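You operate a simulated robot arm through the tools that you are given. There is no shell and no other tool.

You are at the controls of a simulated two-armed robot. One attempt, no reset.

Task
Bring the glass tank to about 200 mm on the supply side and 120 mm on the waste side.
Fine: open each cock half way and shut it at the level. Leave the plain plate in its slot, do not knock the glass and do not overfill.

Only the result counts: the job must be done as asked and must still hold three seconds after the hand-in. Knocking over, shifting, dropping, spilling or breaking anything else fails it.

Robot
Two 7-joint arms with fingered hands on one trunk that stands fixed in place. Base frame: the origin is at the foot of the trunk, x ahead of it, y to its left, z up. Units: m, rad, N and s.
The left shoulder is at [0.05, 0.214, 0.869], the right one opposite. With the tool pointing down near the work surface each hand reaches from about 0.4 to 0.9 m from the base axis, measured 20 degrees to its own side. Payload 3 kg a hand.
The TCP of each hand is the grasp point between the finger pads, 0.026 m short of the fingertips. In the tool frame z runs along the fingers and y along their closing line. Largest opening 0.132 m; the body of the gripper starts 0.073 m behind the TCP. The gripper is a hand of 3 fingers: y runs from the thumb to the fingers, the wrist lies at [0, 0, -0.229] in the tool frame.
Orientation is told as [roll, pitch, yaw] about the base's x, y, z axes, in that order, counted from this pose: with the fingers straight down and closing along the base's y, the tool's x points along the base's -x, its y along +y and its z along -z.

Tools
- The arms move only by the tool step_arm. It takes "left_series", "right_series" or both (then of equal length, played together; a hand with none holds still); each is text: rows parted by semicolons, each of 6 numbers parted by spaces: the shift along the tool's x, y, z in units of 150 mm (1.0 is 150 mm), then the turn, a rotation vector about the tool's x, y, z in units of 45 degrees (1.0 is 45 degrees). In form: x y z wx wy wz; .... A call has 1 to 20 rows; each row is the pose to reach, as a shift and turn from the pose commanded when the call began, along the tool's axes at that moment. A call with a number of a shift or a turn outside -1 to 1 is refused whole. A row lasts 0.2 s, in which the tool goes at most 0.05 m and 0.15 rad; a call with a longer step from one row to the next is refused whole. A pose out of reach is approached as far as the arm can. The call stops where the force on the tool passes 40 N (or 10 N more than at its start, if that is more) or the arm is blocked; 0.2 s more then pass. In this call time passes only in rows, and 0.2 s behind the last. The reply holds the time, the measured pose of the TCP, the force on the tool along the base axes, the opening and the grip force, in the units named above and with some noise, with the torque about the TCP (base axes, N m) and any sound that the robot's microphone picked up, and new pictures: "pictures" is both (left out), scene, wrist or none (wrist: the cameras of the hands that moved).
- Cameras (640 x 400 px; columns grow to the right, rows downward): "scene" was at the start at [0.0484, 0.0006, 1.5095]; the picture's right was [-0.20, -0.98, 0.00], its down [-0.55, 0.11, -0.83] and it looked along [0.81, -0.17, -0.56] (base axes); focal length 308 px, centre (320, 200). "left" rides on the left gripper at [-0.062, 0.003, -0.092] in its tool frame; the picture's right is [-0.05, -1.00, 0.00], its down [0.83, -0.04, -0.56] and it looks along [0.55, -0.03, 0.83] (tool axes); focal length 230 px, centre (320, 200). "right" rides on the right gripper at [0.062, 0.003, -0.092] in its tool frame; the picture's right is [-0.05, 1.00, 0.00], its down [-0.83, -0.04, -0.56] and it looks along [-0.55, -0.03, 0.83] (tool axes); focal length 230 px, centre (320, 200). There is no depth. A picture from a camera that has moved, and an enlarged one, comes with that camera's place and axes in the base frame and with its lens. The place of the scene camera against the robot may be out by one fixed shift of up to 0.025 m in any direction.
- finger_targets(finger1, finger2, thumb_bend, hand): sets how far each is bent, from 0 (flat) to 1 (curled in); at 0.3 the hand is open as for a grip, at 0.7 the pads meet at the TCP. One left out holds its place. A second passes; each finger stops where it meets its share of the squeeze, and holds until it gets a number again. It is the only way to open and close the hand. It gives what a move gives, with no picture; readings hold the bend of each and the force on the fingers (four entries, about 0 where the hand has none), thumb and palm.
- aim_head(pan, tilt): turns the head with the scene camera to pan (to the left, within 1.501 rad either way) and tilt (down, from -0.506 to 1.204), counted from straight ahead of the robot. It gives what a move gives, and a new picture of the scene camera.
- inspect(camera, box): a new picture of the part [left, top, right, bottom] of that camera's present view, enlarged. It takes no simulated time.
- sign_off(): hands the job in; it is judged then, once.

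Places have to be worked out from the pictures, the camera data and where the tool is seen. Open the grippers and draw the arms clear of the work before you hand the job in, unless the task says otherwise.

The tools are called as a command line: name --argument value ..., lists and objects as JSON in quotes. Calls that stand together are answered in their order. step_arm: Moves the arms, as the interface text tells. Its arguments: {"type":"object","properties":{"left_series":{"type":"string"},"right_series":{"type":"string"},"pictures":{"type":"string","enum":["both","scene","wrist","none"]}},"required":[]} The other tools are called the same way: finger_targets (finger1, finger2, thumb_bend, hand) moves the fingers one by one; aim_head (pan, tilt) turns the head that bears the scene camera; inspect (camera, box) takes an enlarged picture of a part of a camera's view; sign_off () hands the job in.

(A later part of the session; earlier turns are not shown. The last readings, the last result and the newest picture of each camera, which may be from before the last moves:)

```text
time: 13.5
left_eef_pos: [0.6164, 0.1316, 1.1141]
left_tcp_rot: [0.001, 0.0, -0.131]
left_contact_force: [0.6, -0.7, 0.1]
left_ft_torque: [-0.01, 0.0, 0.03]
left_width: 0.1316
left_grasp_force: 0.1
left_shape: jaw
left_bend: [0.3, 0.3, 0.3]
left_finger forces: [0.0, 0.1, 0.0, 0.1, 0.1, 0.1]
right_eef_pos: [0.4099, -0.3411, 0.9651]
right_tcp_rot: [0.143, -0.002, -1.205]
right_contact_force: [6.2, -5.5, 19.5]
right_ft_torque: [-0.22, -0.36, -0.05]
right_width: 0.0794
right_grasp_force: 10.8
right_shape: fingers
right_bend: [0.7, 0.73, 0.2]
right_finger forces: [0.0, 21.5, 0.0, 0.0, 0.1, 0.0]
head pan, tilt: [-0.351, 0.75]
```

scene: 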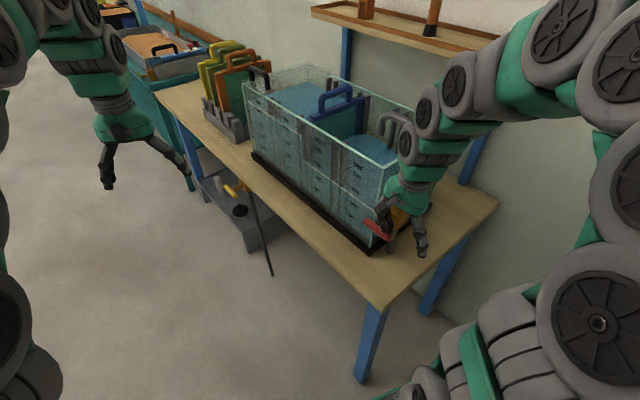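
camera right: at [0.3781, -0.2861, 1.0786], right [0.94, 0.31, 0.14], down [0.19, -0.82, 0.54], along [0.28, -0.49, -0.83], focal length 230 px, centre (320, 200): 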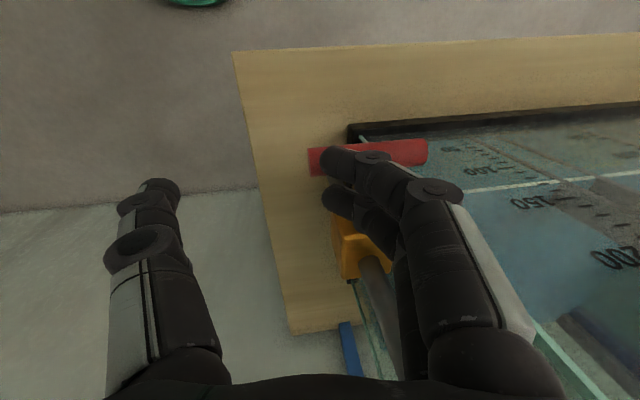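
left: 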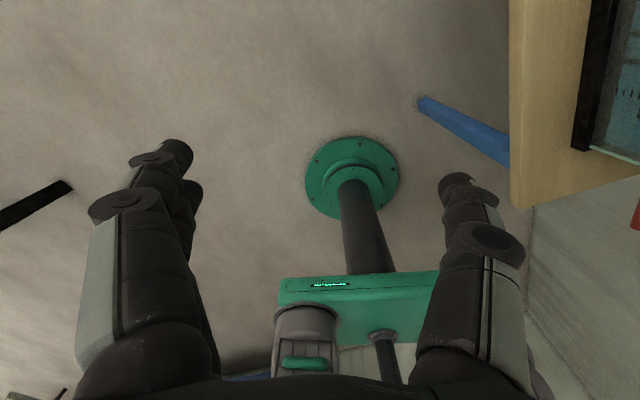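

Contact: 19.5 N up, on finger 2. I'll look at whether the bar has started to turn.

inspect --camera "right" --box '[280, 90, 480, 220]'

inspect --camera "scene" --box '[350, 190, 430, 260]'

```text
3.08 times, centred on (380, 155) of right
camera zoom: at [0.3782, -0.287, 1.055], right [0.94, 0.31, 0.14], down [0.18, -0.82, 0.55], along [0.28, -0.49, -0.83], focal length 708 px, centre (135, 338)
```

zoom: 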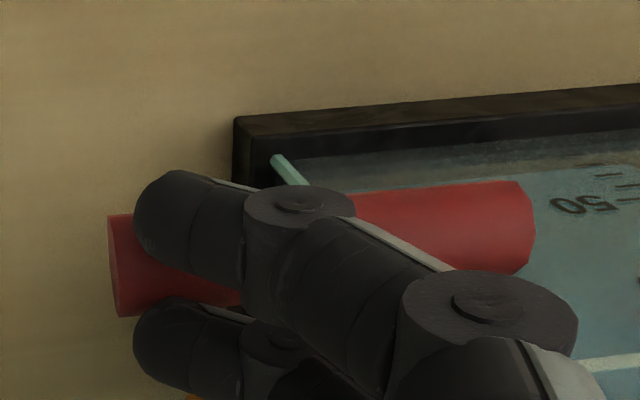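

```text
5.71 times, centred on (390, 225) of scene
camera zoom: at [0.0393, -0.0102, 1.4959], right [-0.34, -0.94, 0.0], down [-0.64, 0.23, -0.73], along [0.69, -0.25, -0.68], focal length 1762 px, centre (-80, 57)
```

zoom: 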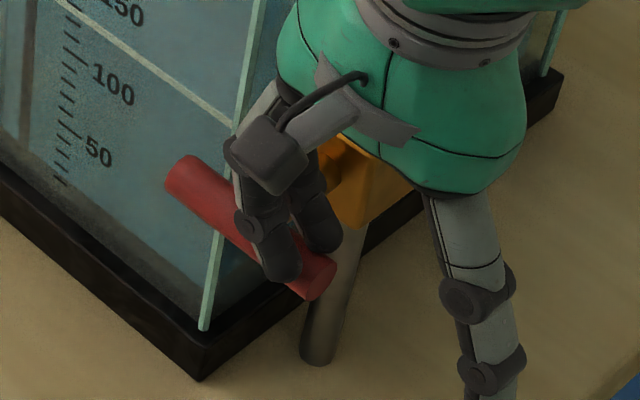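

The bar hasn't turned yet; the rear finger is pressing off-centre (force toward −n). I'll lift 6 mm, shift 6 mm to the front so that finger is centred on the bar, then press again a little deeper.

step_arm --right_series "0 0.0056 -0.04 0 0 0; 0.04 0.0056 -0.04 0 0 0; 0.04 0 0 0 0 0; 0.04 -0.0028 0.02 0 0 0; 0.04 -0.0042 0.03 0 0 0" --pictures "none"

```text
time: 14.1
left_eef_pos: [0.6152, 0.1312, 1.1126]
left_tcp_rot: [0.0, 0.001, -0.131]
left_contact_force: [0.7, 0.1, 0.9]
left_ft_torque: [-0.02, 0.0, 0.02]
left_width: 0.1319
left_grasp_force: 0.0
left_shape: jaw
left_bend: [0.3, 0.3, 0.3]
left_finger forces: [0.1, 0.0, 0.0, 0.0, 0.1, 0.0]
right_eef_pos: [0.408, -0.3422, 0.971]
right_tcp_rot: [0.143, -0.011, -1.205]
right_contact_force: [4.4, -10.9, -0.2]
right_ft_torque: [-0.26, -0.07, -0.14]
right_width: 0.0794
right_grasp_force: 5.9
right_shape: fingers
right_bend: [0.7, 0.7, 0.2]
right_finger forces: [0.1, 11.9, 0.1, 0.1, 0.0, 0.0]
head pan, tilt: [-0.351, 0.75]
stopped in row 2 (right hand): the force on the tool passed its limit at 51 N (the readings are from after the stop); the commanded pose is now the measured one
```

The lateral shift caught the rear finger on the back of the bar (stopped at 51 N). I'll lift straight up 20 mm to clear it, then look.

step_arm --right_series "0 0.0093 -0.066 0 0 0; 0 0.0186 -0.132 0 0 0" --pictures "both"

```text
time: 14.7
left_eef_pos: [0.6165, 0.131, 1.1135]
left_tcp_rot: [0.001, 0.0, -0.133]
left_contact_force: [0.2, 0.5, -0.2]
left_ft_torque: [-0.01, -0.05, -0.01]
left_width: 0.1319
left_grasp_force: 0.1
left_shape: jaw
left_bend: [0.3, 0.3, 0.3]
left_finger forces: [0.1, 0.0, 0.0, 0.0, 0.0, 0.0]
right_eef_pos: [0.4084, -0.3413, 0.9898]
right_tcp_rot: [0.143, -0.011, -1.206]
right_contact_force: [12.8, -28.3, -3.7]
right_ft_torque: [-0.76, -0.31, -0.57]
right_width: 0.0793
right_grasp_force: 15.1
right_shape: fingers
right_bend: [0.7, 0.65, 0.2]
right_finger forces: [0.0, 30.8, 0.0, 0.0, 0.0, 0.0]
head pan, tilt: [-0.351, 0.75]
camera right: at [0.3773, -0.2859, 1.0806], right [0.94, 0.31, 0.14], down [0.18, -0.81, 0.55], along [0.29, -0.49, -0.82], focal length 230 px, centre (320, 200)
```

scene: 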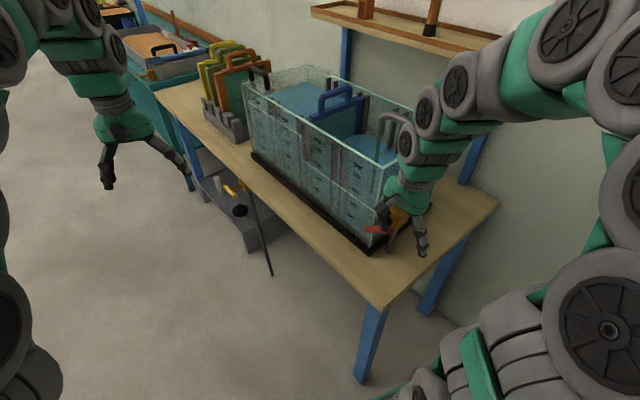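
right: 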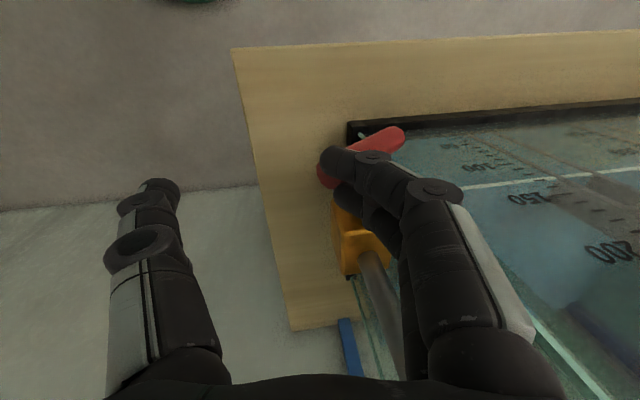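

The lift dragged the near end of the bar upward — the handle has turned, so opening is near-end-up. I'll inspect the angle and for water flow at once (no time passes).

inspect --camera "right" --box '[290, 100, 450, 220]'

inspect --camera "scene" --box '[350, 190, 430, 260]'

inspect --camera "scene" --box '[330, 80, 450, 230]'

```text
3.33 times, centred on (370, 160) of right
camera zoom: at [0.3773, -0.2859, 1.0806], right [0.94, 0.31, 0.14], down [0.18, -0.81, 0.55], along [0.29, -0.49, -0.82], focal length 767 px, centre (153, 333)
```

zoom: 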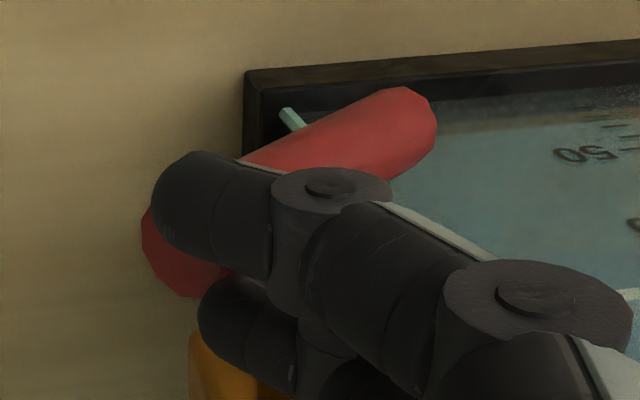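

```text
5.71 times, centred on (390, 225) of scene
camera zoom: at [0.0396, -0.0107, 1.4959], right [-0.34, -0.94, 0.0], down [-0.64, 0.23, -0.73], along [0.69, -0.25, -0.68], focal length 1762 px, centre (-80, 57)
```

zoom: 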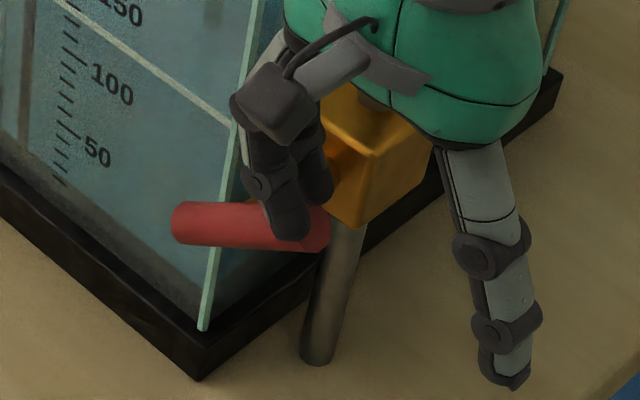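

```text
2.67 times, centred on (390, 155) of scene
camera zoom: at [0.0396, -0.0107, 1.4959], right [-0.34, -0.94, 0.0], down [-0.64, 0.23, -0.73], along [0.69, -0.25, -0.68], focal length 822 px, centre (133, 320)
```

zoom: 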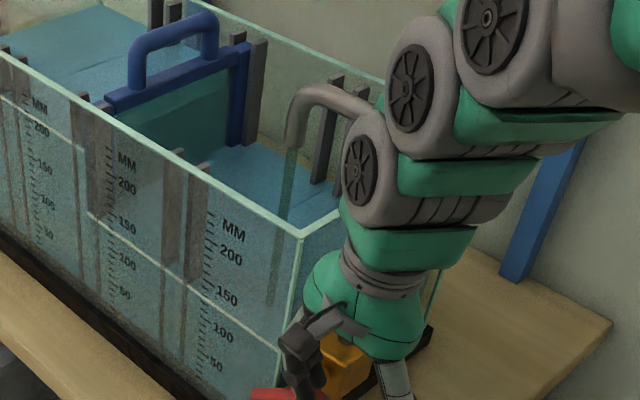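

The cock is now open about 38° (close to half) and a water stream shows at the gooseneck. Closing means pushing the near end down, which suits my hand position. I release the jam by backing off to −n and then rising.

step_arm --right_series "-0.04 0 0 0 0 0; -0.06 0 0 0 0 0; -0.06 0.0093 -0.066 0 0 0; -0.06 0.028 -0.2 0 0 0" --pictures "both"

```text
time: 15.7
left_eef_pos: [0.616, 0.1321, 1.1136]
left_tcp_rot: [0.0, 0.001, -0.131]
left_contact_force: [0.4, -0.5, 0.3]
left_ft_torque: [0.0, -0.04, 0.01]
left_width: 0.1321
left_grasp_force: 0.1
left_shape: jaw
left_bend: [0.3, 0.3, 0.3]
left_finger forces: [0.0, 0.1, 0.0, 0.0, 0.0, 0.0]
right_eef_pos: [0.4099, -0.3485, 1.0218]
right_tcp_rot: [0.142, -0.009, -1.205]
right_contact_force: [-0.5, 0.7, 0.3]
right_ft_torque: [0.04, 0.01, -0.01]
right_width: 0.0794
right_grasp_force: 0.1
right_shape: fingers
right_bend: [0.7, 0.7, 0.2]
right_finger forces: [0.0, 0.0, 0.0, 0.0, 0.0, 0.0]
head pan, tilt: [-0.351, 0.75]
camera right: at [0.3786, -0.2929, 1.112], right [0.94, 0.31, 0.14], down [0.18, -0.81, 0.55], along [0.28, -0.49, -0.82], focal length 230 px, centre (320, 200)
```

scene: 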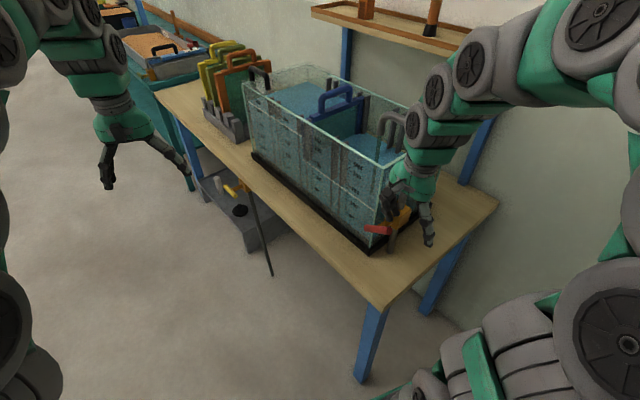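
right: 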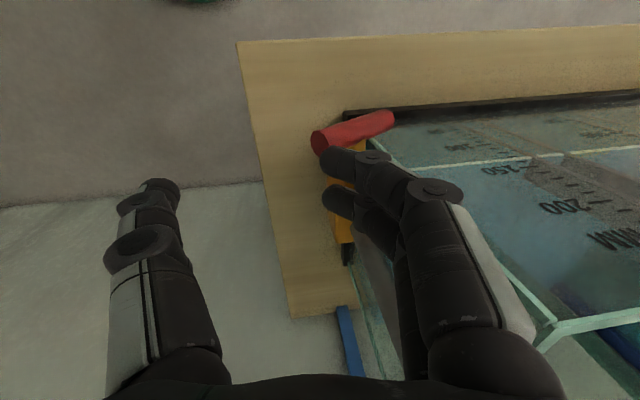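

Released cleanly with the handle staying open. I'll check the supply level to estimate the flow rate before positioning for closing.

inspect --camera "scene" --box '[300, 120, 400, 230]'

inspect --camera "scene" --box '[350, 190, 430, 260]'

```text
3.64 times, centred on (350, 175) of scene
camera zoom: at [0.0393, -0.0102, 1.4959], right [-0.34, -0.94, 0.0], down [-0.64, 0.23, -0.73], along [0.69, -0.25, -0.68], focal length 1121 px, centre (211, 291)
```

zoom: 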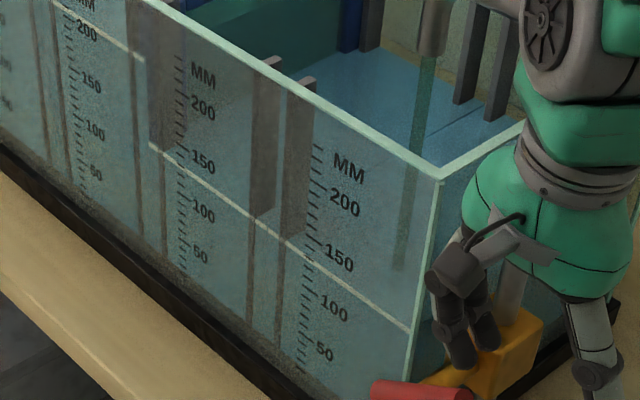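

```text
5.71 times, centred on (390, 225) of scene
camera zoom: at [0.0393, -0.0102, 1.4959], right [-0.34, -0.94, 0.0], down [-0.64, 0.23, -0.73], along [0.69, -0.25, -0.68], focal length 1762 px, centre (-80, 57)
```

zoom: 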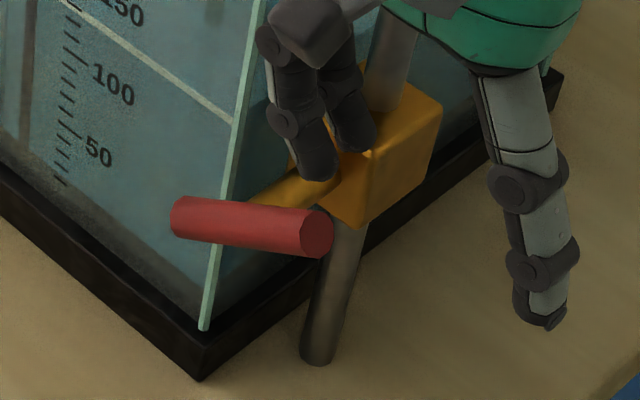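

The handle holds at ~34–38° open and the supply is ~133 mm, rising roughly 2 mm/s. I'll place the right fingers above the near end ready to close, and at the same time start bringing the left arm forward and pitching it 45° toward the yellow cock.

step_arm --right_series "0.013 0.010 0.046 0 0 0; 0.026 0.021 0.093 0 0 0; 0.039 0.031 0.139 0 0 0; 0.039 0.031 0.139 0 0 0; 0.039 0.031 0.139 0 0 0; 0.039 0.031 0.139 0 0 0" --left_series "-0.15 -0.036 0.144 0 -0.167 0; -0.3 -0.073 0.289 0 -0.333 0; -0.45 -0.109 0.433 0 -0.5 0; -0.6 -0.145 0.578 0 -0.667 0; -0.75 -0.182 0.722 0 -0.833 0; -0.903 -0.218 0.867 0 -1 0" --pictures "both"

```text
time: 17.1
left_eef_pos: [0.7481, 0.0843, 0.9842]
left_tcp_rot: [-0.001, -0.788, -0.131]
left_contact_force: [-0.8, -0.1, 0.2]
left_ft_torque: [0.0, -0.01, 0.01]
left_width: 0.132
left_grasp_force: 0.0
left_shape: jaw
left_bend: [0.3, 0.3, 0.3]
left_finger forces: [0.1, 0.0, 0.0, 0.1, 0.0, 0.1]
right_eef_pos: [0.4156, -0.3419, 1.0016]
right_tcp_rot: [0.14, -0.007, -1.205]
right_contact_force: [0.0, 0.9, -0.3]
right_ft_torque: [-0.02, 0.0, -0.01]
right_width: 0.0794
right_grasp_force: 0.0
right_shape: fingers
right_bend: [0.7, 0.7, 0.2]
right_finger forces: [0.0, 0.1, 0.1, 0.0, 0.0, 0.0]
head pan, tilt: [-0.351, 0.75]
camera right: at [0.3842, -0.2858, 1.092], right [0.94, 0.31, 0.14], down [0.18, -0.81, 0.55], along [0.28, -0.49, -0.82], focal length 230 px, centre (320, 200)
camera left: at [0.726, 0.0905, 1.0933], right [-0.09, -0.99, 0.04], down [-0.98, 0.08, -0.2], along [0.19, -0.05, -0.98], focal length 230 px, centre (320, 200)
```

scene: 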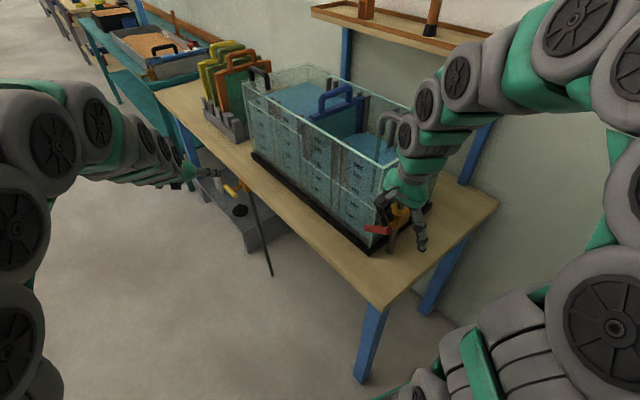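
right: 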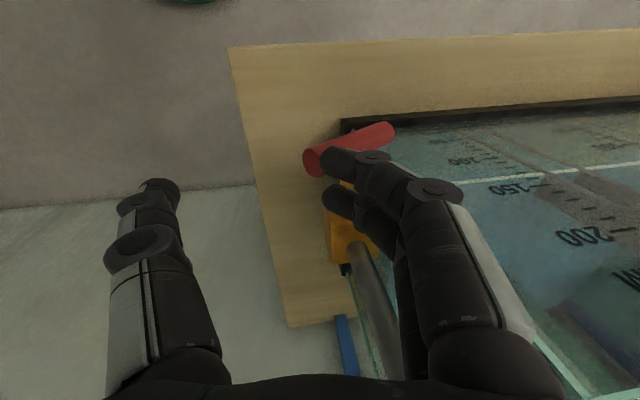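
left: 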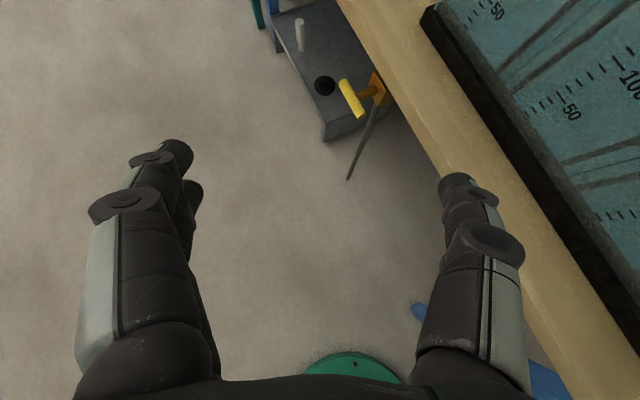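

Both arms moved fine, and the left camera now sees the yellow cock. Checking the supply level.

inspect --camera "scene" --box '[335, 145, 405, 230]'

inspect --camera "left" --box '[260, 0, 420, 190]'

inspect --camera "right" --box '[280, 100, 440, 220]'

```text
4.71 times, centred on (370, 188) of scene
camera zoom: at [0.0394, -0.0101, 1.4959], right [-0.34, -0.94, 0.0], down [-0.64, 0.23, -0.73], along [0.69, -0.25, -0.68], focal length 1451 px, centre (85, 259)
```

zoom: 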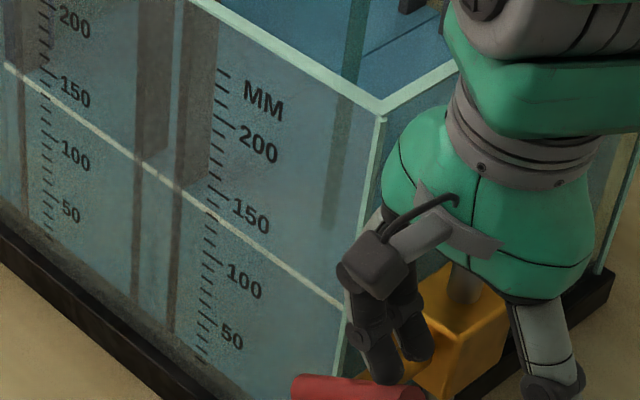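

```text
2.11 times, centred on (340, 95) of left
camera zoom: at [0.726, 0.0905, 1.0933], right [-0.09, -0.99, 0.04], down [-0.98, 0.08, -0.2], along [0.19, -0.05, -0.98], focal length 484 px, centre (278, 421)
```

zoom: 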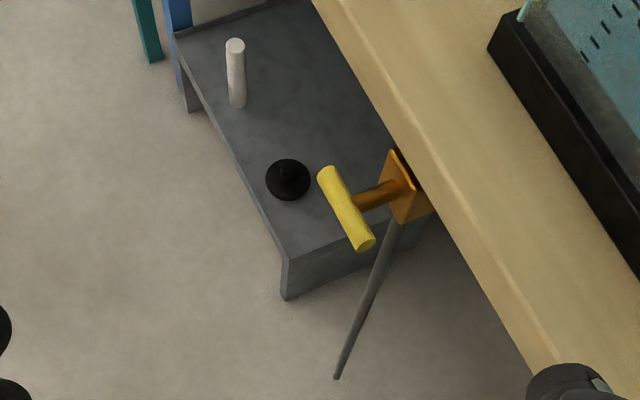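

```text
3.33 times, centred on (360, 160) of right
camera zoom: at [0.3842, -0.2858, 1.092], right [0.94, 0.31, 0.14], down [0.18, -0.81, 0.55], along [0.28, -0.49, -0.82], focal length 767 px, centre (187, 333)
```

zoom: 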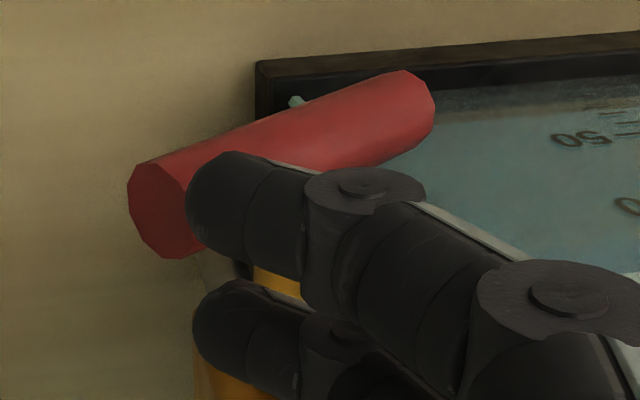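

Supply ≈135 mm at t=17.1 (~1.7 mm/s, so ~38 s to go). The yellow bar triangulates to about (0.985,-0.010,0.715). I'll roll the left hand so thumb is up and fingers down (to cage the bar's near end), moving lower in free space in front of the table.

step_arm --left_series "0.037 -0.026 0.12 0 0 -0.167; 0.074 -0.052 0.241 0 0 -0.333; 0.11 -0.078 0.361 0 0 -0.5; 0.147 -0.103 0.482 0 0 -0.667; 0.184 -0.129 0.602 0 0 -0.833; 0.221 -0.155 0.723 0 0 -1" --pictures "both"

```text
time: 18.5
left_eef_pos: [0.7957, 0.0517, 0.882]
left_tcp_rot: [-0.617, -0.521, 0.826]
left_contact_force: [0.9, 0.9, 0.7]
left_ft_torque: [-0.02, 0.02, 0.01]
left_width: 0.132
left_grasp_force: 0.0
left_shape: jaw
left_bend: [0.3, 0.3, 0.3]
left_finger forces: [0.1, 0.0, 0.0, 0.0, 0.0, 0.0]
right_eef_pos: [0.4156, -0.3405, 1.0019]
right_tcp_rot: [0.142, -0.008, -1.205]
right_contact_force: [0.5, -0.7, 0.4]
right_ft_torque: [0.01, -0.01, -0.02]
right_width: 0.0794
right_grasp_force: 0.2
right_shape: fingers
right_bend: [0.7, 0.7, 0.2]
right_finger forces: [0.0, 0.1, 0.1, 0.0, 0.0, 0.0]
head pan, tilt: [-0.351, 0.75]
camera left: at [0.7664, 0.1034, 0.9754], right [0.43, -0.73, 0.53], down [-0.86, -0.51, 0.0], along [0.27, -0.45, -0.85], focal length 230 px, centre (320, 200)
```

scene: 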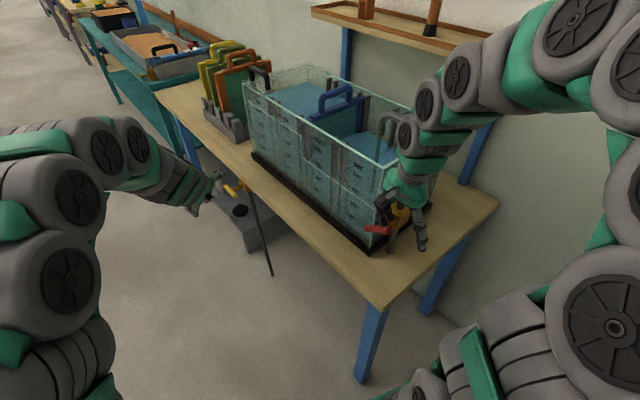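
left: 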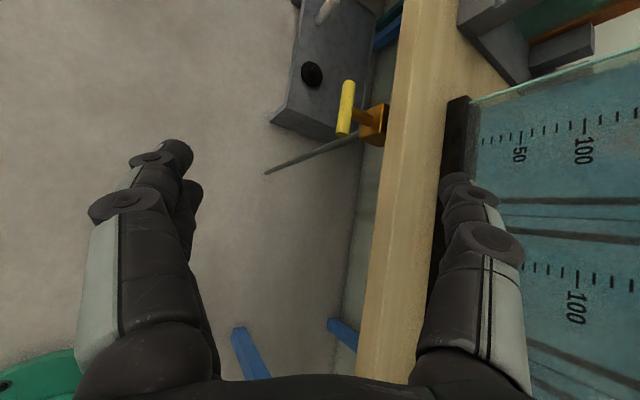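

Halfway rolled, everything clear. I continue the roll another 45° while coming a bit lower and forward.

step_arm --left_series "0.032 0.022 0.087 0 0 -0.167; 0.064 0.045 0.174 0 0 -0.333; 0.097 0.067 0.262 0 0 -0.5; 0.129 0.09 0.349 0 0 -0.667; 0.161 0.112 0.436 0 0 -0.833; 0.193 0.135 0.523 0 0 -1" --pictures "both"

```text
time: 19.9
left_eef_pos: [0.827, 0.0427, 0.8021]
left_tcp_rot: [-0.786, -0.001, 1.442]
left_contact_force: [-0.6, -0.7, -0.6]
left_ft_torque: [-0.02, 0.01, 0.0]
left_width: 0.1321
left_grasp_force: 0.0
left_shape: jaw
left_bend: [0.3, 0.3, 0.3]
left_finger forces: [0.0, 0.0, 0.0, 0.0, 0.0, 0.0]
right_eef_pos: [0.4161, -0.3415, 1.0019]
right_tcp_rot: [0.142, -0.009, -1.204]
right_contact_force: [0.6, -0.3, 0.7]
right_ft_torque: [-0.03, 0.01, 0.02]
right_width: 0.0795
right_grasp_force: 0.1
right_shape: fingers
right_bend: [0.7, 0.7, 0.2]
right_finger forces: [0.0, 0.0, 0.0, 0.0, 0.1, 0.0]
head pan, tilt: [-0.351, 0.75]
camera left: at [0.7681, 0.1135, 0.8644], right [0.71, -0.04, 0.71], down [-0.47, -0.78, 0.42], along [0.53, -0.63, -0.57], focal length 230 px, centre (320, 200)
```

scene: 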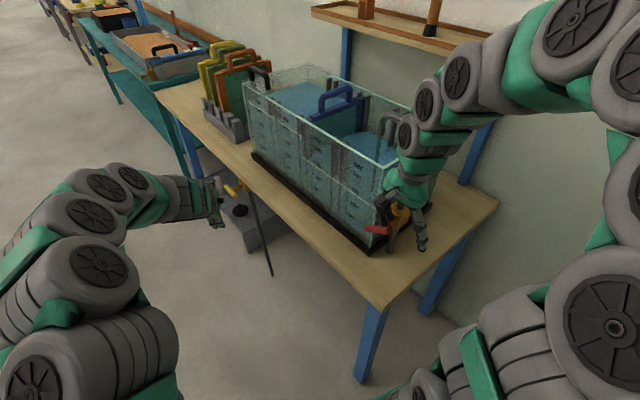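
left: 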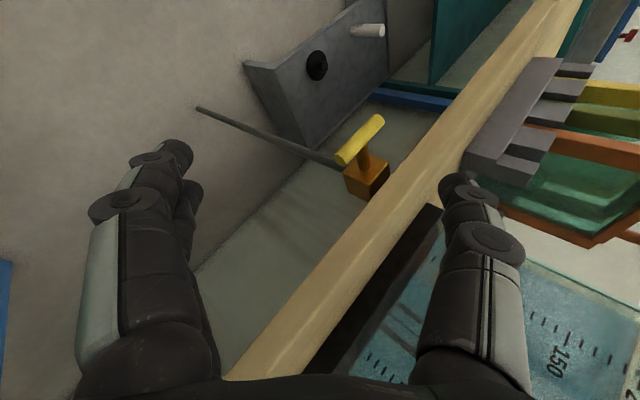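

Thumb is now up, fingers below. I'll enlarge the left view to refine the yellow bar, and check the supply level.

inspect --camera "left" --box '[310, 90, 430, 220]'

inspect --camera "scene" --box '[335, 145, 405, 230]'

inspect --camera "scene" --box '[170, 150, 290, 260]'

```text
3.08 times, centred on (370, 155) of left
camera zoom: at [0.7681, 0.1135, 0.8644], right [0.71, -0.04, 0.71], down [-0.47, -0.78, 0.42], along [0.53, -0.63, -0.57], focal length 708 px, centre (166, 338)
```

zoom: 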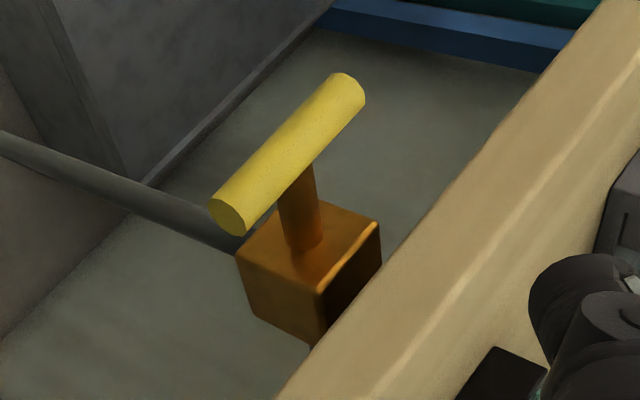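

```text
4.71 times, centred on (370, 188) of scene
camera zoom: at [0.0394, -0.0101, 1.4959], right [-0.34, -0.94, 0.0], down [-0.64, 0.23, -0.73], along [0.69, -0.25, -0.68], focal length 1451 px, centre (85, 259)
```

zoom: 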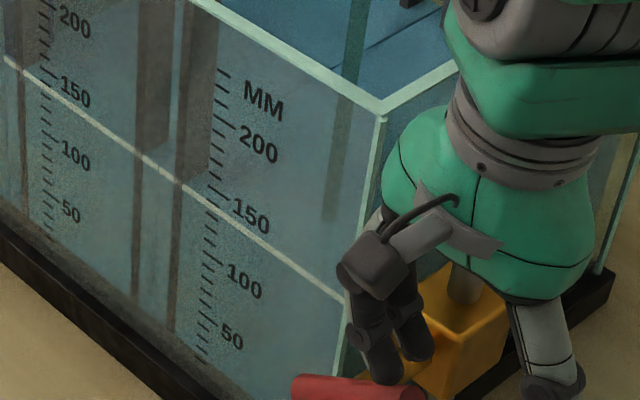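

```text
3.64 times, centred on (230, 205) of scene
camera zoom: at [0.0394, -0.0101, 1.4959], right [-0.34, -0.94, 0.0], down [-0.64, 0.23, -0.73], along [0.69, -0.25, -0.68], focal length 1121 px, centre (647, 182)
```

zoom: 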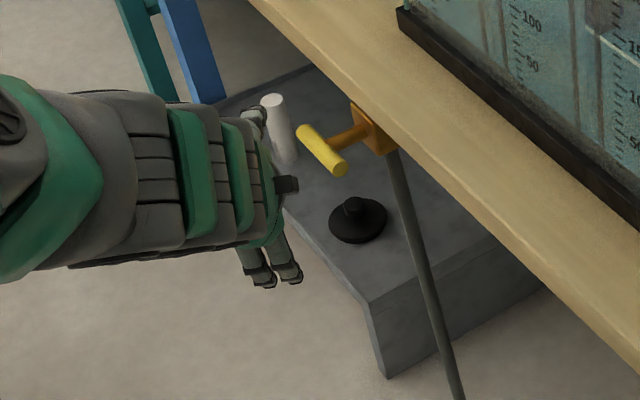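

Supply is ~140 mm at t=19.9. The yellow bar refines to centre (0.993,-0.010,0.705), near end (0.955,-0.0235). I'll pitch the left hand up to 20° below horizontal and bring the fingertips to ~45 mm short of the bar.

step_arm --left_series "0.057 -0.01 0.147 0.111 0 0; 0.114 -0.019 0.294 0.222 0 0; 0.172 -0.029 0.442 0.334 0 0; 0.229 -0.038 0.589 0.445 0 0; 0.286 -0.048 0.736 0.556 0 0" --pictures "both"

```text
time: 21.1
left_eef_pos: [0.9033, -0.0137, 0.7298]
left_tcp_rot: [-1.223, 0.0, 1.438]
left_contact_force: [-0.3, 0.5, 0.5]
left_ft_torque: [-0.04, 0.01, -0.01]
left_width: 0.1319
left_grasp_force: 0.1
left_shape: jaw
left_bend: [0.3, 0.3, 0.3]
left_finger forces: [0.0, 0.0, 0.0, 0.0, 0.0, 0.0]
right_eef_pos: [0.4146, -0.3414, 1.0007]
right_tcp_rot: [0.143, -0.009, -1.203]
right_contact_force: [0.6, 0.2, 0.1]
right_ft_torque: [-0.01, -0.01, 0.01]
right_width: 0.0794
right_grasp_force: 0.0
right_shape: fingers
right_bend: [0.7, 0.7, 0.2]
right_finger forces: [0.0, 0.0, 0.0, 0.0, 0.0, 0.1]
head pan, tilt: [-0.351, 0.75]
camera left: at [0.8248, 0.0595, 0.7575], right [0.35, 0.01, 0.94], down [-0.61, -0.76, 0.23], along [0.71, -0.65, -0.26], focal length 230 px, centre (320, 200)
```

scene: 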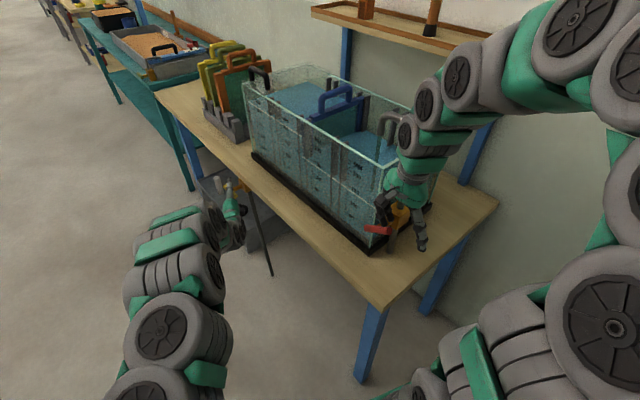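
left: 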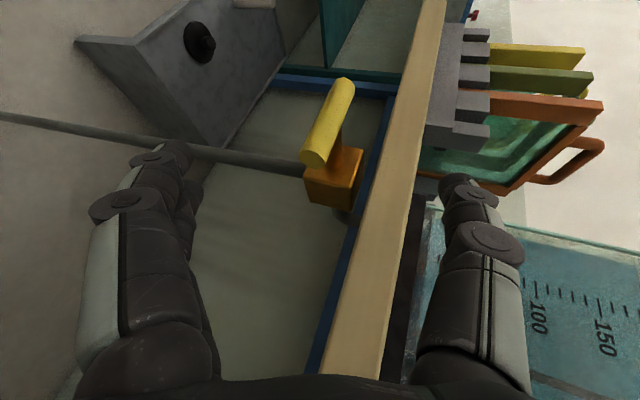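

Left hand is in place about 57 mm short. I'll preshape its fingers to about half closed, then inspect the shape against the bar.

finger_targets --hand "left" --finger1 0.5 --finger2 0.5 --thumb_bend 0.5

inspect --camera "left" --box '[60, 50, 560, 370]'

inspect --camera "scene" --box '[335, 145, 405, 230]'

```text
time: 22.1
left_eef_pos: [0.9043, -0.0125, 0.7305]
left_tcp_rot: [-1.221, 0.001, 1.441]
left_contact_force: [-0.3, 0.3, 0.1]
left_ft_torque: [0.0, 0.05, -0.01]
left_width: 0.0684
left_grasp_force: 0.0
left_shape: fingers
left_bend: [0.5, 0.5, 0.5]
left_finger forces: [0.1, 0.0, 0.0, 0.0, 0.1, 0.0]
right_eef_pos: [0.4155, -0.3417, 1.0013]
right_tcp_rot: [0.142, -0.007, -1.206]
right_contact_force: [0.6, 0.3, -0.6]
right_ft_torque: [0.02, 0.01, -0.02]
right_width: 0.0794
right_grasp_force: 0.1
right_shape: fingers
right_bend: [0.7, 0.7, 0.2]
right_finger forces: [0.1, 0.0, 0.1, 0.1, 0.0, 0.1]
head pan, tilt: [-0.351, 0.75]
```

```text
1.25 times, centred on (310, 210) of left
camera zoom: at [0.825, 0.0603, 0.7586], right [0.35, 0.01, 0.94], down [-0.61, -0.76, 0.23], along [0.71, -0.65, -0.26], focal length 288 px, centre (332, 188)
```

zoom: 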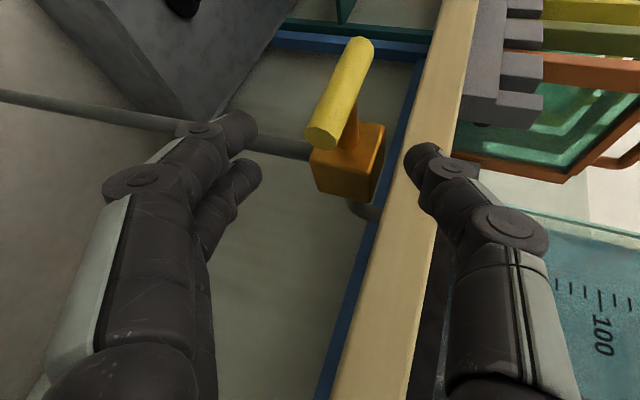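

```text
4.71 times, centred on (370, 188) of scene
camera zoom: at [0.0393, -0.0102, 1.4959], right [-0.34, -0.94, 0.0], down [-0.64, 0.23, -0.73], along [0.69, -0.25, -0.68], focal length 1451 px, centre (85, 259)
```

zoom: 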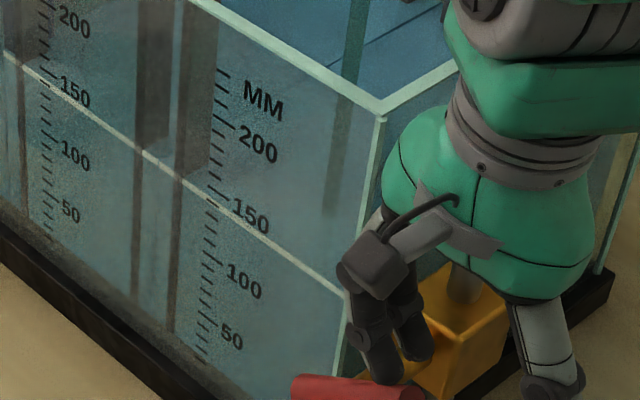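

Supply ~143.5 mm at t=22.1 (≈1.7 mm/s). The yellow bar lies centrally in the gap between thumb and fingers, so I'll advance the left hand 57 mm to cage the near end.

step_arm --left_series "-0.008 0.001 0.126 0 0 0; -0.016 0.003 0.253 0 0 0; -0.024 0.004 0.379 0 0 0" --pictures "both"

```text
time: 22.9
left_eef_pos: [0.957, -0.0152, 0.7102]
left_tcp_rot: [-1.221, 0.0, 1.439]
left_contact_force: [-0.4, -0.2, 0.9]
left_ft_torque: [-0.01, -0.03, 0.02]
left_width: 0.0683
left_grasp_force: 0.1
left_shape: fingers
left_bend: [0.5, 0.5, 0.5]
left_finger forces: [0.1, 0.0, 0.0, 0.0, 0.0, 0.0]
right_eef_pos: [0.4142, -0.3411, 1.0019]
right_tcp_rot: [0.142, -0.007, -1.203]
right_contact_force: [-0.1, 0.1, 0.4]
right_ft_torque: [-0.01, 0.03, 0.0]
right_width: 0.0793
right_grasp_force: 0.0
right_shape: fingers
right_bend: [0.7, 0.7, 0.2]
right_finger forces: [0.1, 0.0, 0.1, 0.1, 0.0, 0.0]
head pan, tilt: [-0.351, 0.75]
camera left: at [0.8784, 0.0578, 0.738], right [0.35, 0.01, 0.94], down [-0.61, -0.76, 0.23], along [0.71, -0.65, -0.26], focal length 230 px, centre (320, 200)
```

scene: 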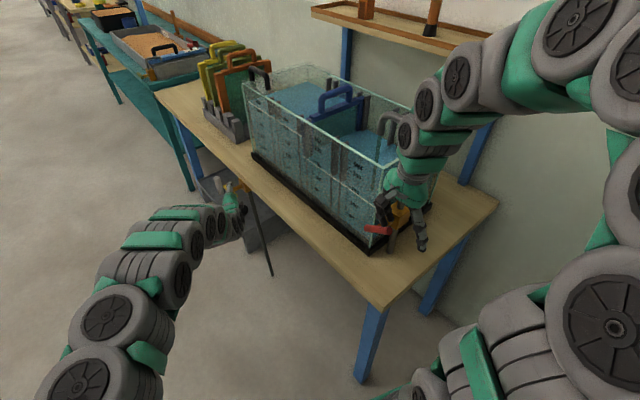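
left: 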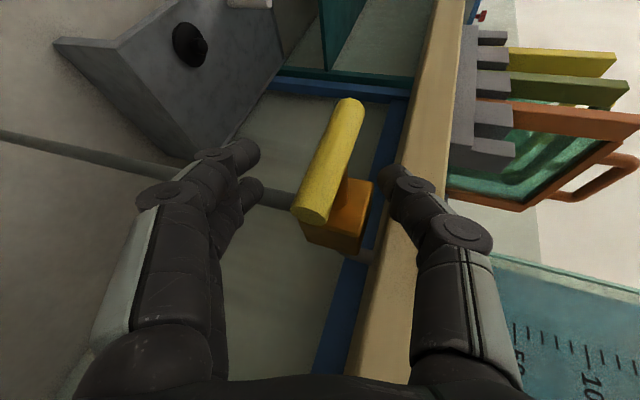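

The bar's near end lies between thumb and fingers as planned. I'll close the left fingers a bit to narrow the cage.

finger_targets --hand "left" --finger1 0.58 --finger2 0.58 --thumb_bend 0.58

inspect --camera "left" --box '[200, 80, 480, 280]'

inspect --camera "scene" --box '[335, 145, 405, 230]'

inspect --camera "scene" --box '[190, 150, 290, 240]'

```text
time: 23.9
left_eef_pos: [0.9571, -0.0144, 0.71]
left_tcp_rot: [-1.223, -0.001, 1.441]
left_contact_force: [1.0, 0.5, 0.1]
left_ft_torque: [0.0, 0.02, -0.03]
left_width: 0.045
left_grasp_force: 0.0
left_shape: fingers
left_bend: [0.57, 0.57, 0.57]
left_finger forces: [0.0, 0.0, 0.1, 0.0, 0.1, 0.0]
right_eef_pos: [0.4144, -0.3404, 1.0009]
right_tcp_rot: [0.142, -0.009, -1.204]
right_contact_force: [0.0, -0.2, 0.3]
right_ft_torque: [-0.02, -0.01, -0.04]
right_width: 0.0792
right_grasp_force: 0.1
right_shape: fingers
right_bend: [0.7, 0.7, 0.2]
right_finger forces: [0.0, 0.1, 0.0, 0.1, 0.1, 0.1]
head pan, tilt: [-0.351, 0.75]
```

```text
2.00 times, centred on (340, 180) of left
camera zoom: at [0.8784, 0.0581, 0.738], right [0.35, 0.01, 0.94], down [-0.61, -0.76, 0.23], along [0.71, -0.65, -0.26], focal length 460 px, centre (280, 240)
```

zoom: 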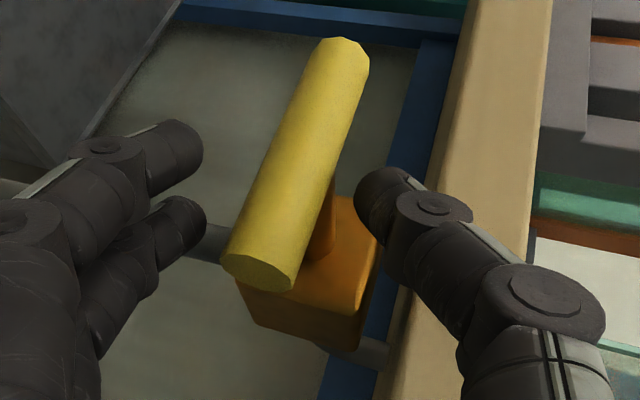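

```text
4.71 times, centred on (370, 188) of scene
camera zoom: at [0.0393, -0.0102, 1.4959], right [-0.34, -0.94, 0.0], down [-0.64, 0.23, -0.73], along [0.69, -0.25, -0.68], focal length 1451 px, centre (85, 259)
```

zoom: 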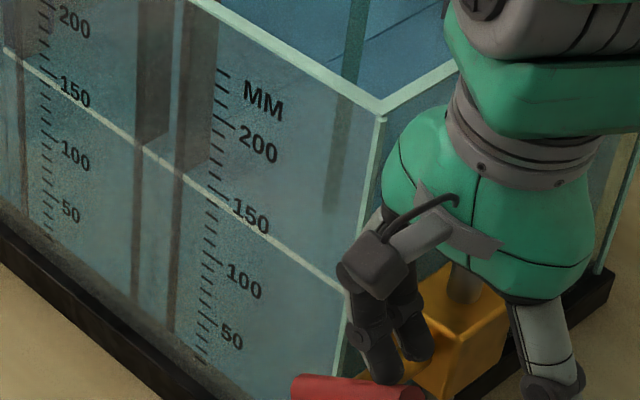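

```text
4.44 times, centred on (240, 195) of scene
camera zoom: at [0.0393, -0.0102, 1.4959], right [-0.34, -0.94, 0.0], down [-0.64, 0.23, -0.73], along [0.69, -0.25, -0.68], focal length 1370 px, centre (676, 222)
```

zoom: 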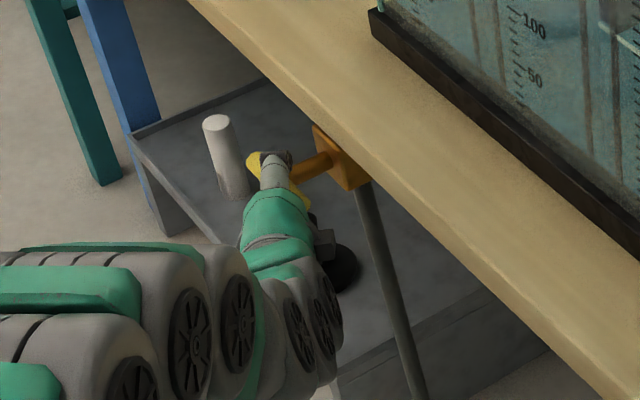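

Supply ~147 mm at t=23.9. The bar is caged: ~12 mm gap below, ~7 mm above. I'll lift the left hand in small steps to push the near end up and test the opening direction.

step_arm --left_series "0 -0.031 -0.0114 0 0 0; 0 -0.063 -0.0227 0 0 0; 0 -0.094 -0.034 0 0 0" --pictures "wrist"

```text
time: 24.7
left_eef_pos: [0.9562, -0.0172, 0.7238]
left_tcp_rot: [-1.22, -0.001, 1.441]
left_contact_force: [1.1, 0.5, 0.3]
left_ft_torque: [-0.02, 0.01, 0.02]
left_width: 0.0451
left_grasp_force: 0.1
left_shape: fingers
left_bend: [0.57, 0.57, 0.57]
left_finger forces: [0.0, 0.0, 0.0, 0.0, 0.0, 0.0]
right_eef_pos: [0.4148, -0.3411, 1.0014]
right_tcp_rot: [0.14, -0.007, -1.203]
right_contact_force: [0.8, 0.0, 0.6]
right_ft_torque: [0.01, 0.03, 0.0]
right_width: 0.0797
right_grasp_force: 0.1
right_shape: fingers
right_bend: [0.7, 0.7, 0.2]
right_finger forces: [0.0, 0.0, 0.0, 0.1, 0.1, 0.0]
head pan, tilt: [-0.351, 0.75]
camera left: at [0.8772, 0.0566, 0.7522], right [0.35, 0.01, 0.94], down [-0.61, -0.76, 0.23], along [0.71, -0.65, -0.26], focal length 230 px, centre (320, 200)
```

left: 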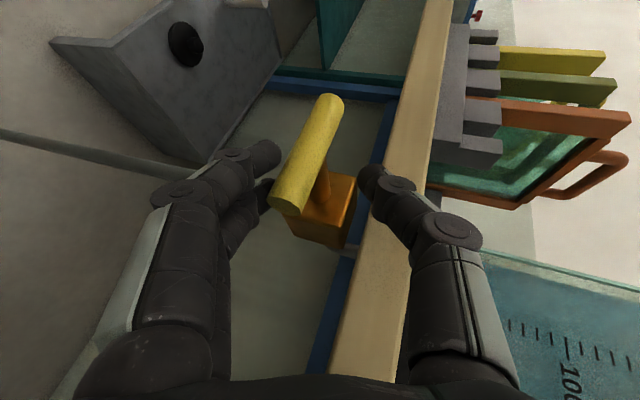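

Almost touching the fingers. I lift another 12 mm in 4 mm steps.

step_arm --left_series "0 -0.025 -0.009 0 0 0; 0 -0.05 -0.018 0 0 0; 0 -0.075 -0.027 0 0 0" --pictures "wrist"

```text
time: 25.5
left_eef_pos: [0.9571, -0.0163, 0.7371]
left_tcp_rot: [-1.221, 0.001, 1.441]
left_contact_force: [-1.5, 1.1, -1.2]
left_ft_torque: [0.01, 0.12, 0.05]
left_width: 0.0469
left_grasp_force: 0.8
left_shape: fingers
left_bend: [0.56, 0.56, 0.57]
left_finger forces: [1.3, 0.4, 0.1, 0.0, 0.1, 0.0]
right_eef_pos: [0.4156, -0.3409, 1.0019]
right_tcp_rot: [0.142, -0.008, -1.204]
right_contact_force: [0.8, 0.7, -0.7]
right_ft_torque: [0.01, -0.03, 0.01]
right_width: 0.0794
right_grasp_force: 0.0
right_shape: fingers
right_bend: [0.7, 0.7, 0.2]
right_finger forces: [0.0, 0.1, 0.1, 0.0, 0.0, 0.0]
head pan, tilt: [-0.351, 0.75]
camera left: at [0.8776, 0.0569, 0.7652], right [0.35, 0.01, 0.94], down [-0.61, -0.76, 0.23], along [0.71, -0.65, -0.26], focal length 230 px, centre (320, 200)
```

left: 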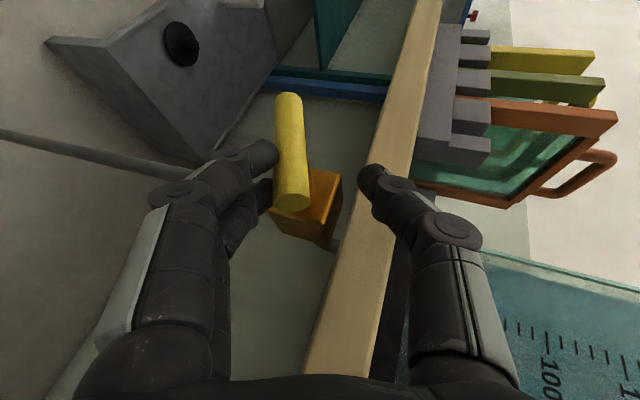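

The near end moved up easily (1.3 N): the waste cock opens the same way. I'll inspect the angle.

inspect --camera "left" --box '[230, 70, 410, 250]'

inspect --camera "scene" --box '[190, 150, 300, 280]'

inspect --camera "scene" --box '[335, 145, 405, 230]'

```text
2.22 times, centred on (320, 160) of left
camera zoom: at [0.8776, 0.0569, 0.7652], right [0.35, 0.01, 0.94], down [-0.61, -0.76, 0.23], along [0.71, -0.65, -0.26], focal length 511 px, centre (320, 289)
```

zoom: 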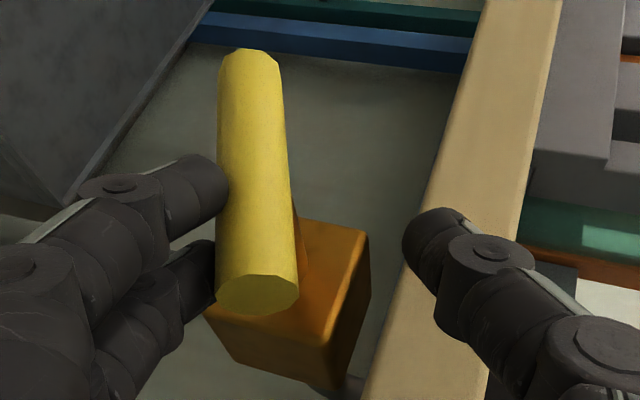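

```text
3.08 times, centred on (245, 215) of scene
camera zoom: at [0.0393, -0.0102, 1.4959], right [-0.34, -0.94, 0.0], down [-0.64, 0.23, -0.73], along [0.69, -0.25, -0.68], focal length 949 px, centre (551, 154)
```

zoom: 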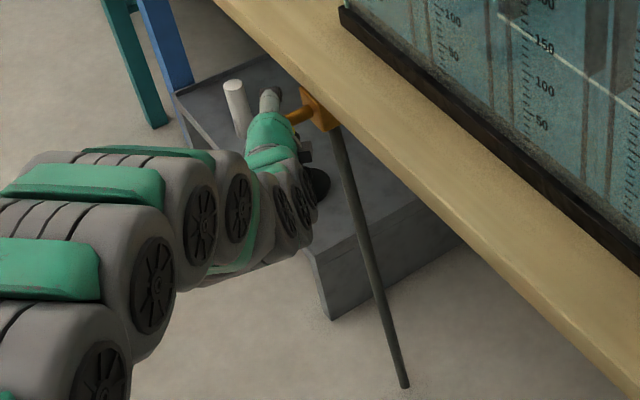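

```text
4.71 times, centred on (370, 188) of scene
camera zoom: at [0.0393, -0.0102, 1.4959], right [-0.34, -0.94, 0.0], down [-0.64, 0.23, -0.73], along [0.69, -0.25, -0.68], focal length 1451 px, centre (85, 259)
```

zoom: 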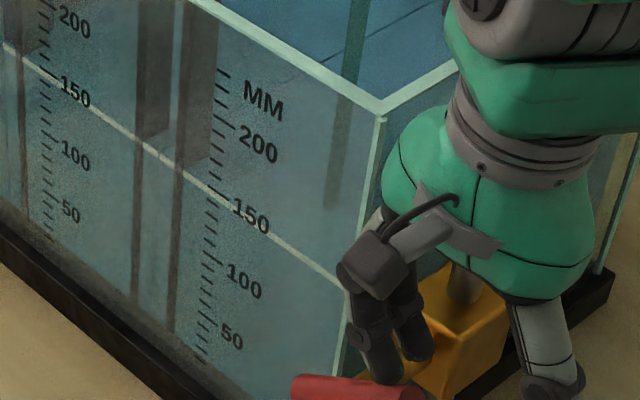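

The yellow cock is at ~24°; supply is ~150 mm. I'll lift 10 mm more to bring it to roughly 45° (half open).

step_arm --left_series "0 -0.031 -0.0114 0 0 0; 0 -0.063 -0.0227 0 0 0" --pictures "both"

```text
time: 26.1
left_eef_pos: [0.9561, -0.0138, 0.7467]
left_tcp_rot: [-1.223, 0.0, 1.44]
left_contact_force: [-0.6, 1.5, -0.1]
left_ft_torque: [-0.01, 0.01, 0.03]
left_width: 0.0471
left_grasp_force: 0.4
left_shape: fingers
left_bend: [0.55, 0.57, 0.57]
left_finger forces: [1.0, 0.0, 0.1, 0.0, 0.1, 0.1]
right_eef_pos: [0.4155, -0.3407, 1.0021]
right_tcp_rot: [0.142, -0.009, -1.205]
right_contact_force: [-0.1, 0.3, 0.4]
right_ft_torque: [0.02, -0.01, 0.01]
right_width: 0.0794
right_grasp_force: 0.1
right_shape: fingers
right_bend: [0.7, 0.7, 0.2]
right_finger forces: [0.0, 0.1, 0.0, 0.0, 0.0, 0.0]
head pan, tilt: [-0.351, 0.75]
camera left: at [0.878, 0.0587, 0.775], right [0.34, 0.01, 0.94], down [-0.61, -0.76, 0.23], along [0.71, -0.65, -0.26], focal length 230 px, centre (320, 200)
```

scene: 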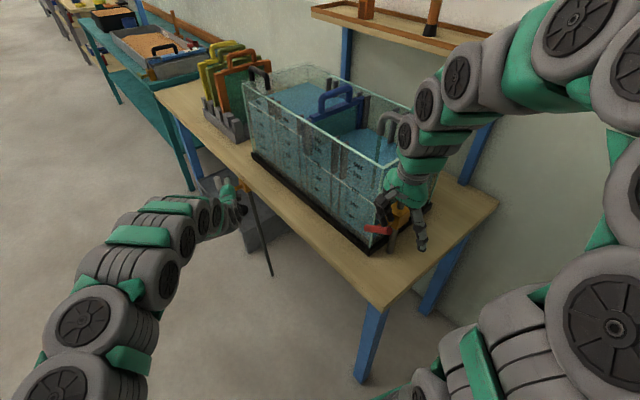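
left: 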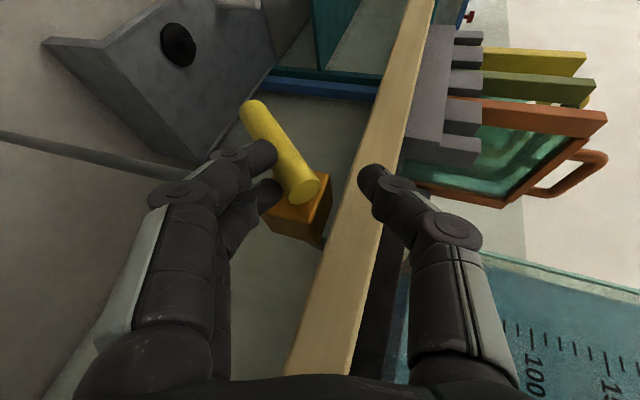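

Yellow is now ~45° open. I'll read both levels, then lower the left hand ~12 mm to take up slack without touching.

inspect --camera "scene" --box '[240, 85, 320, 155]'

inspect --camera "scene" --box '[300, 120, 400, 220]'

```text
5.71 times, centred on (280, 120) of scene
camera zoom: at [0.0393, -0.0102, 1.4959], right [-0.34, -0.94, 0.0], down [-0.64, 0.23, -0.73], along [0.69, -0.25, -0.68], focal length 1762 px, centre (549, 657)
```

zoom: 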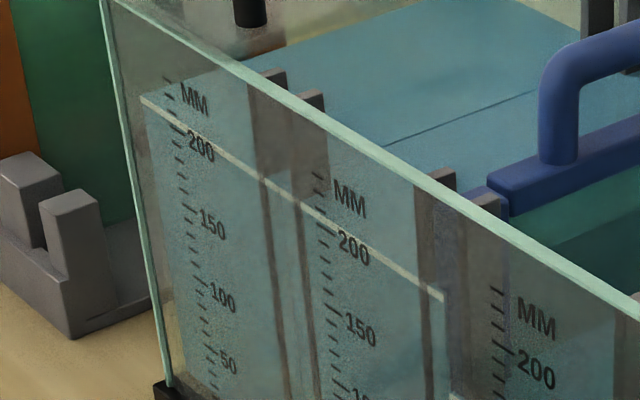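

```text
4.00 times, centred on (350, 170) of scene
camera zoom: at [0.0393, -0.0102, 1.4959], right [-0.34, -0.94, 0.0], down [-0.64, 0.23, -0.73], along [0.69, -0.25, -0.68], focal length 1233 px, centre (200, 320)
```

zoom: 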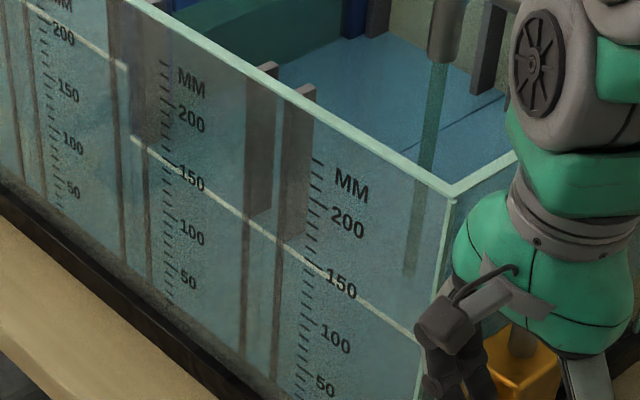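

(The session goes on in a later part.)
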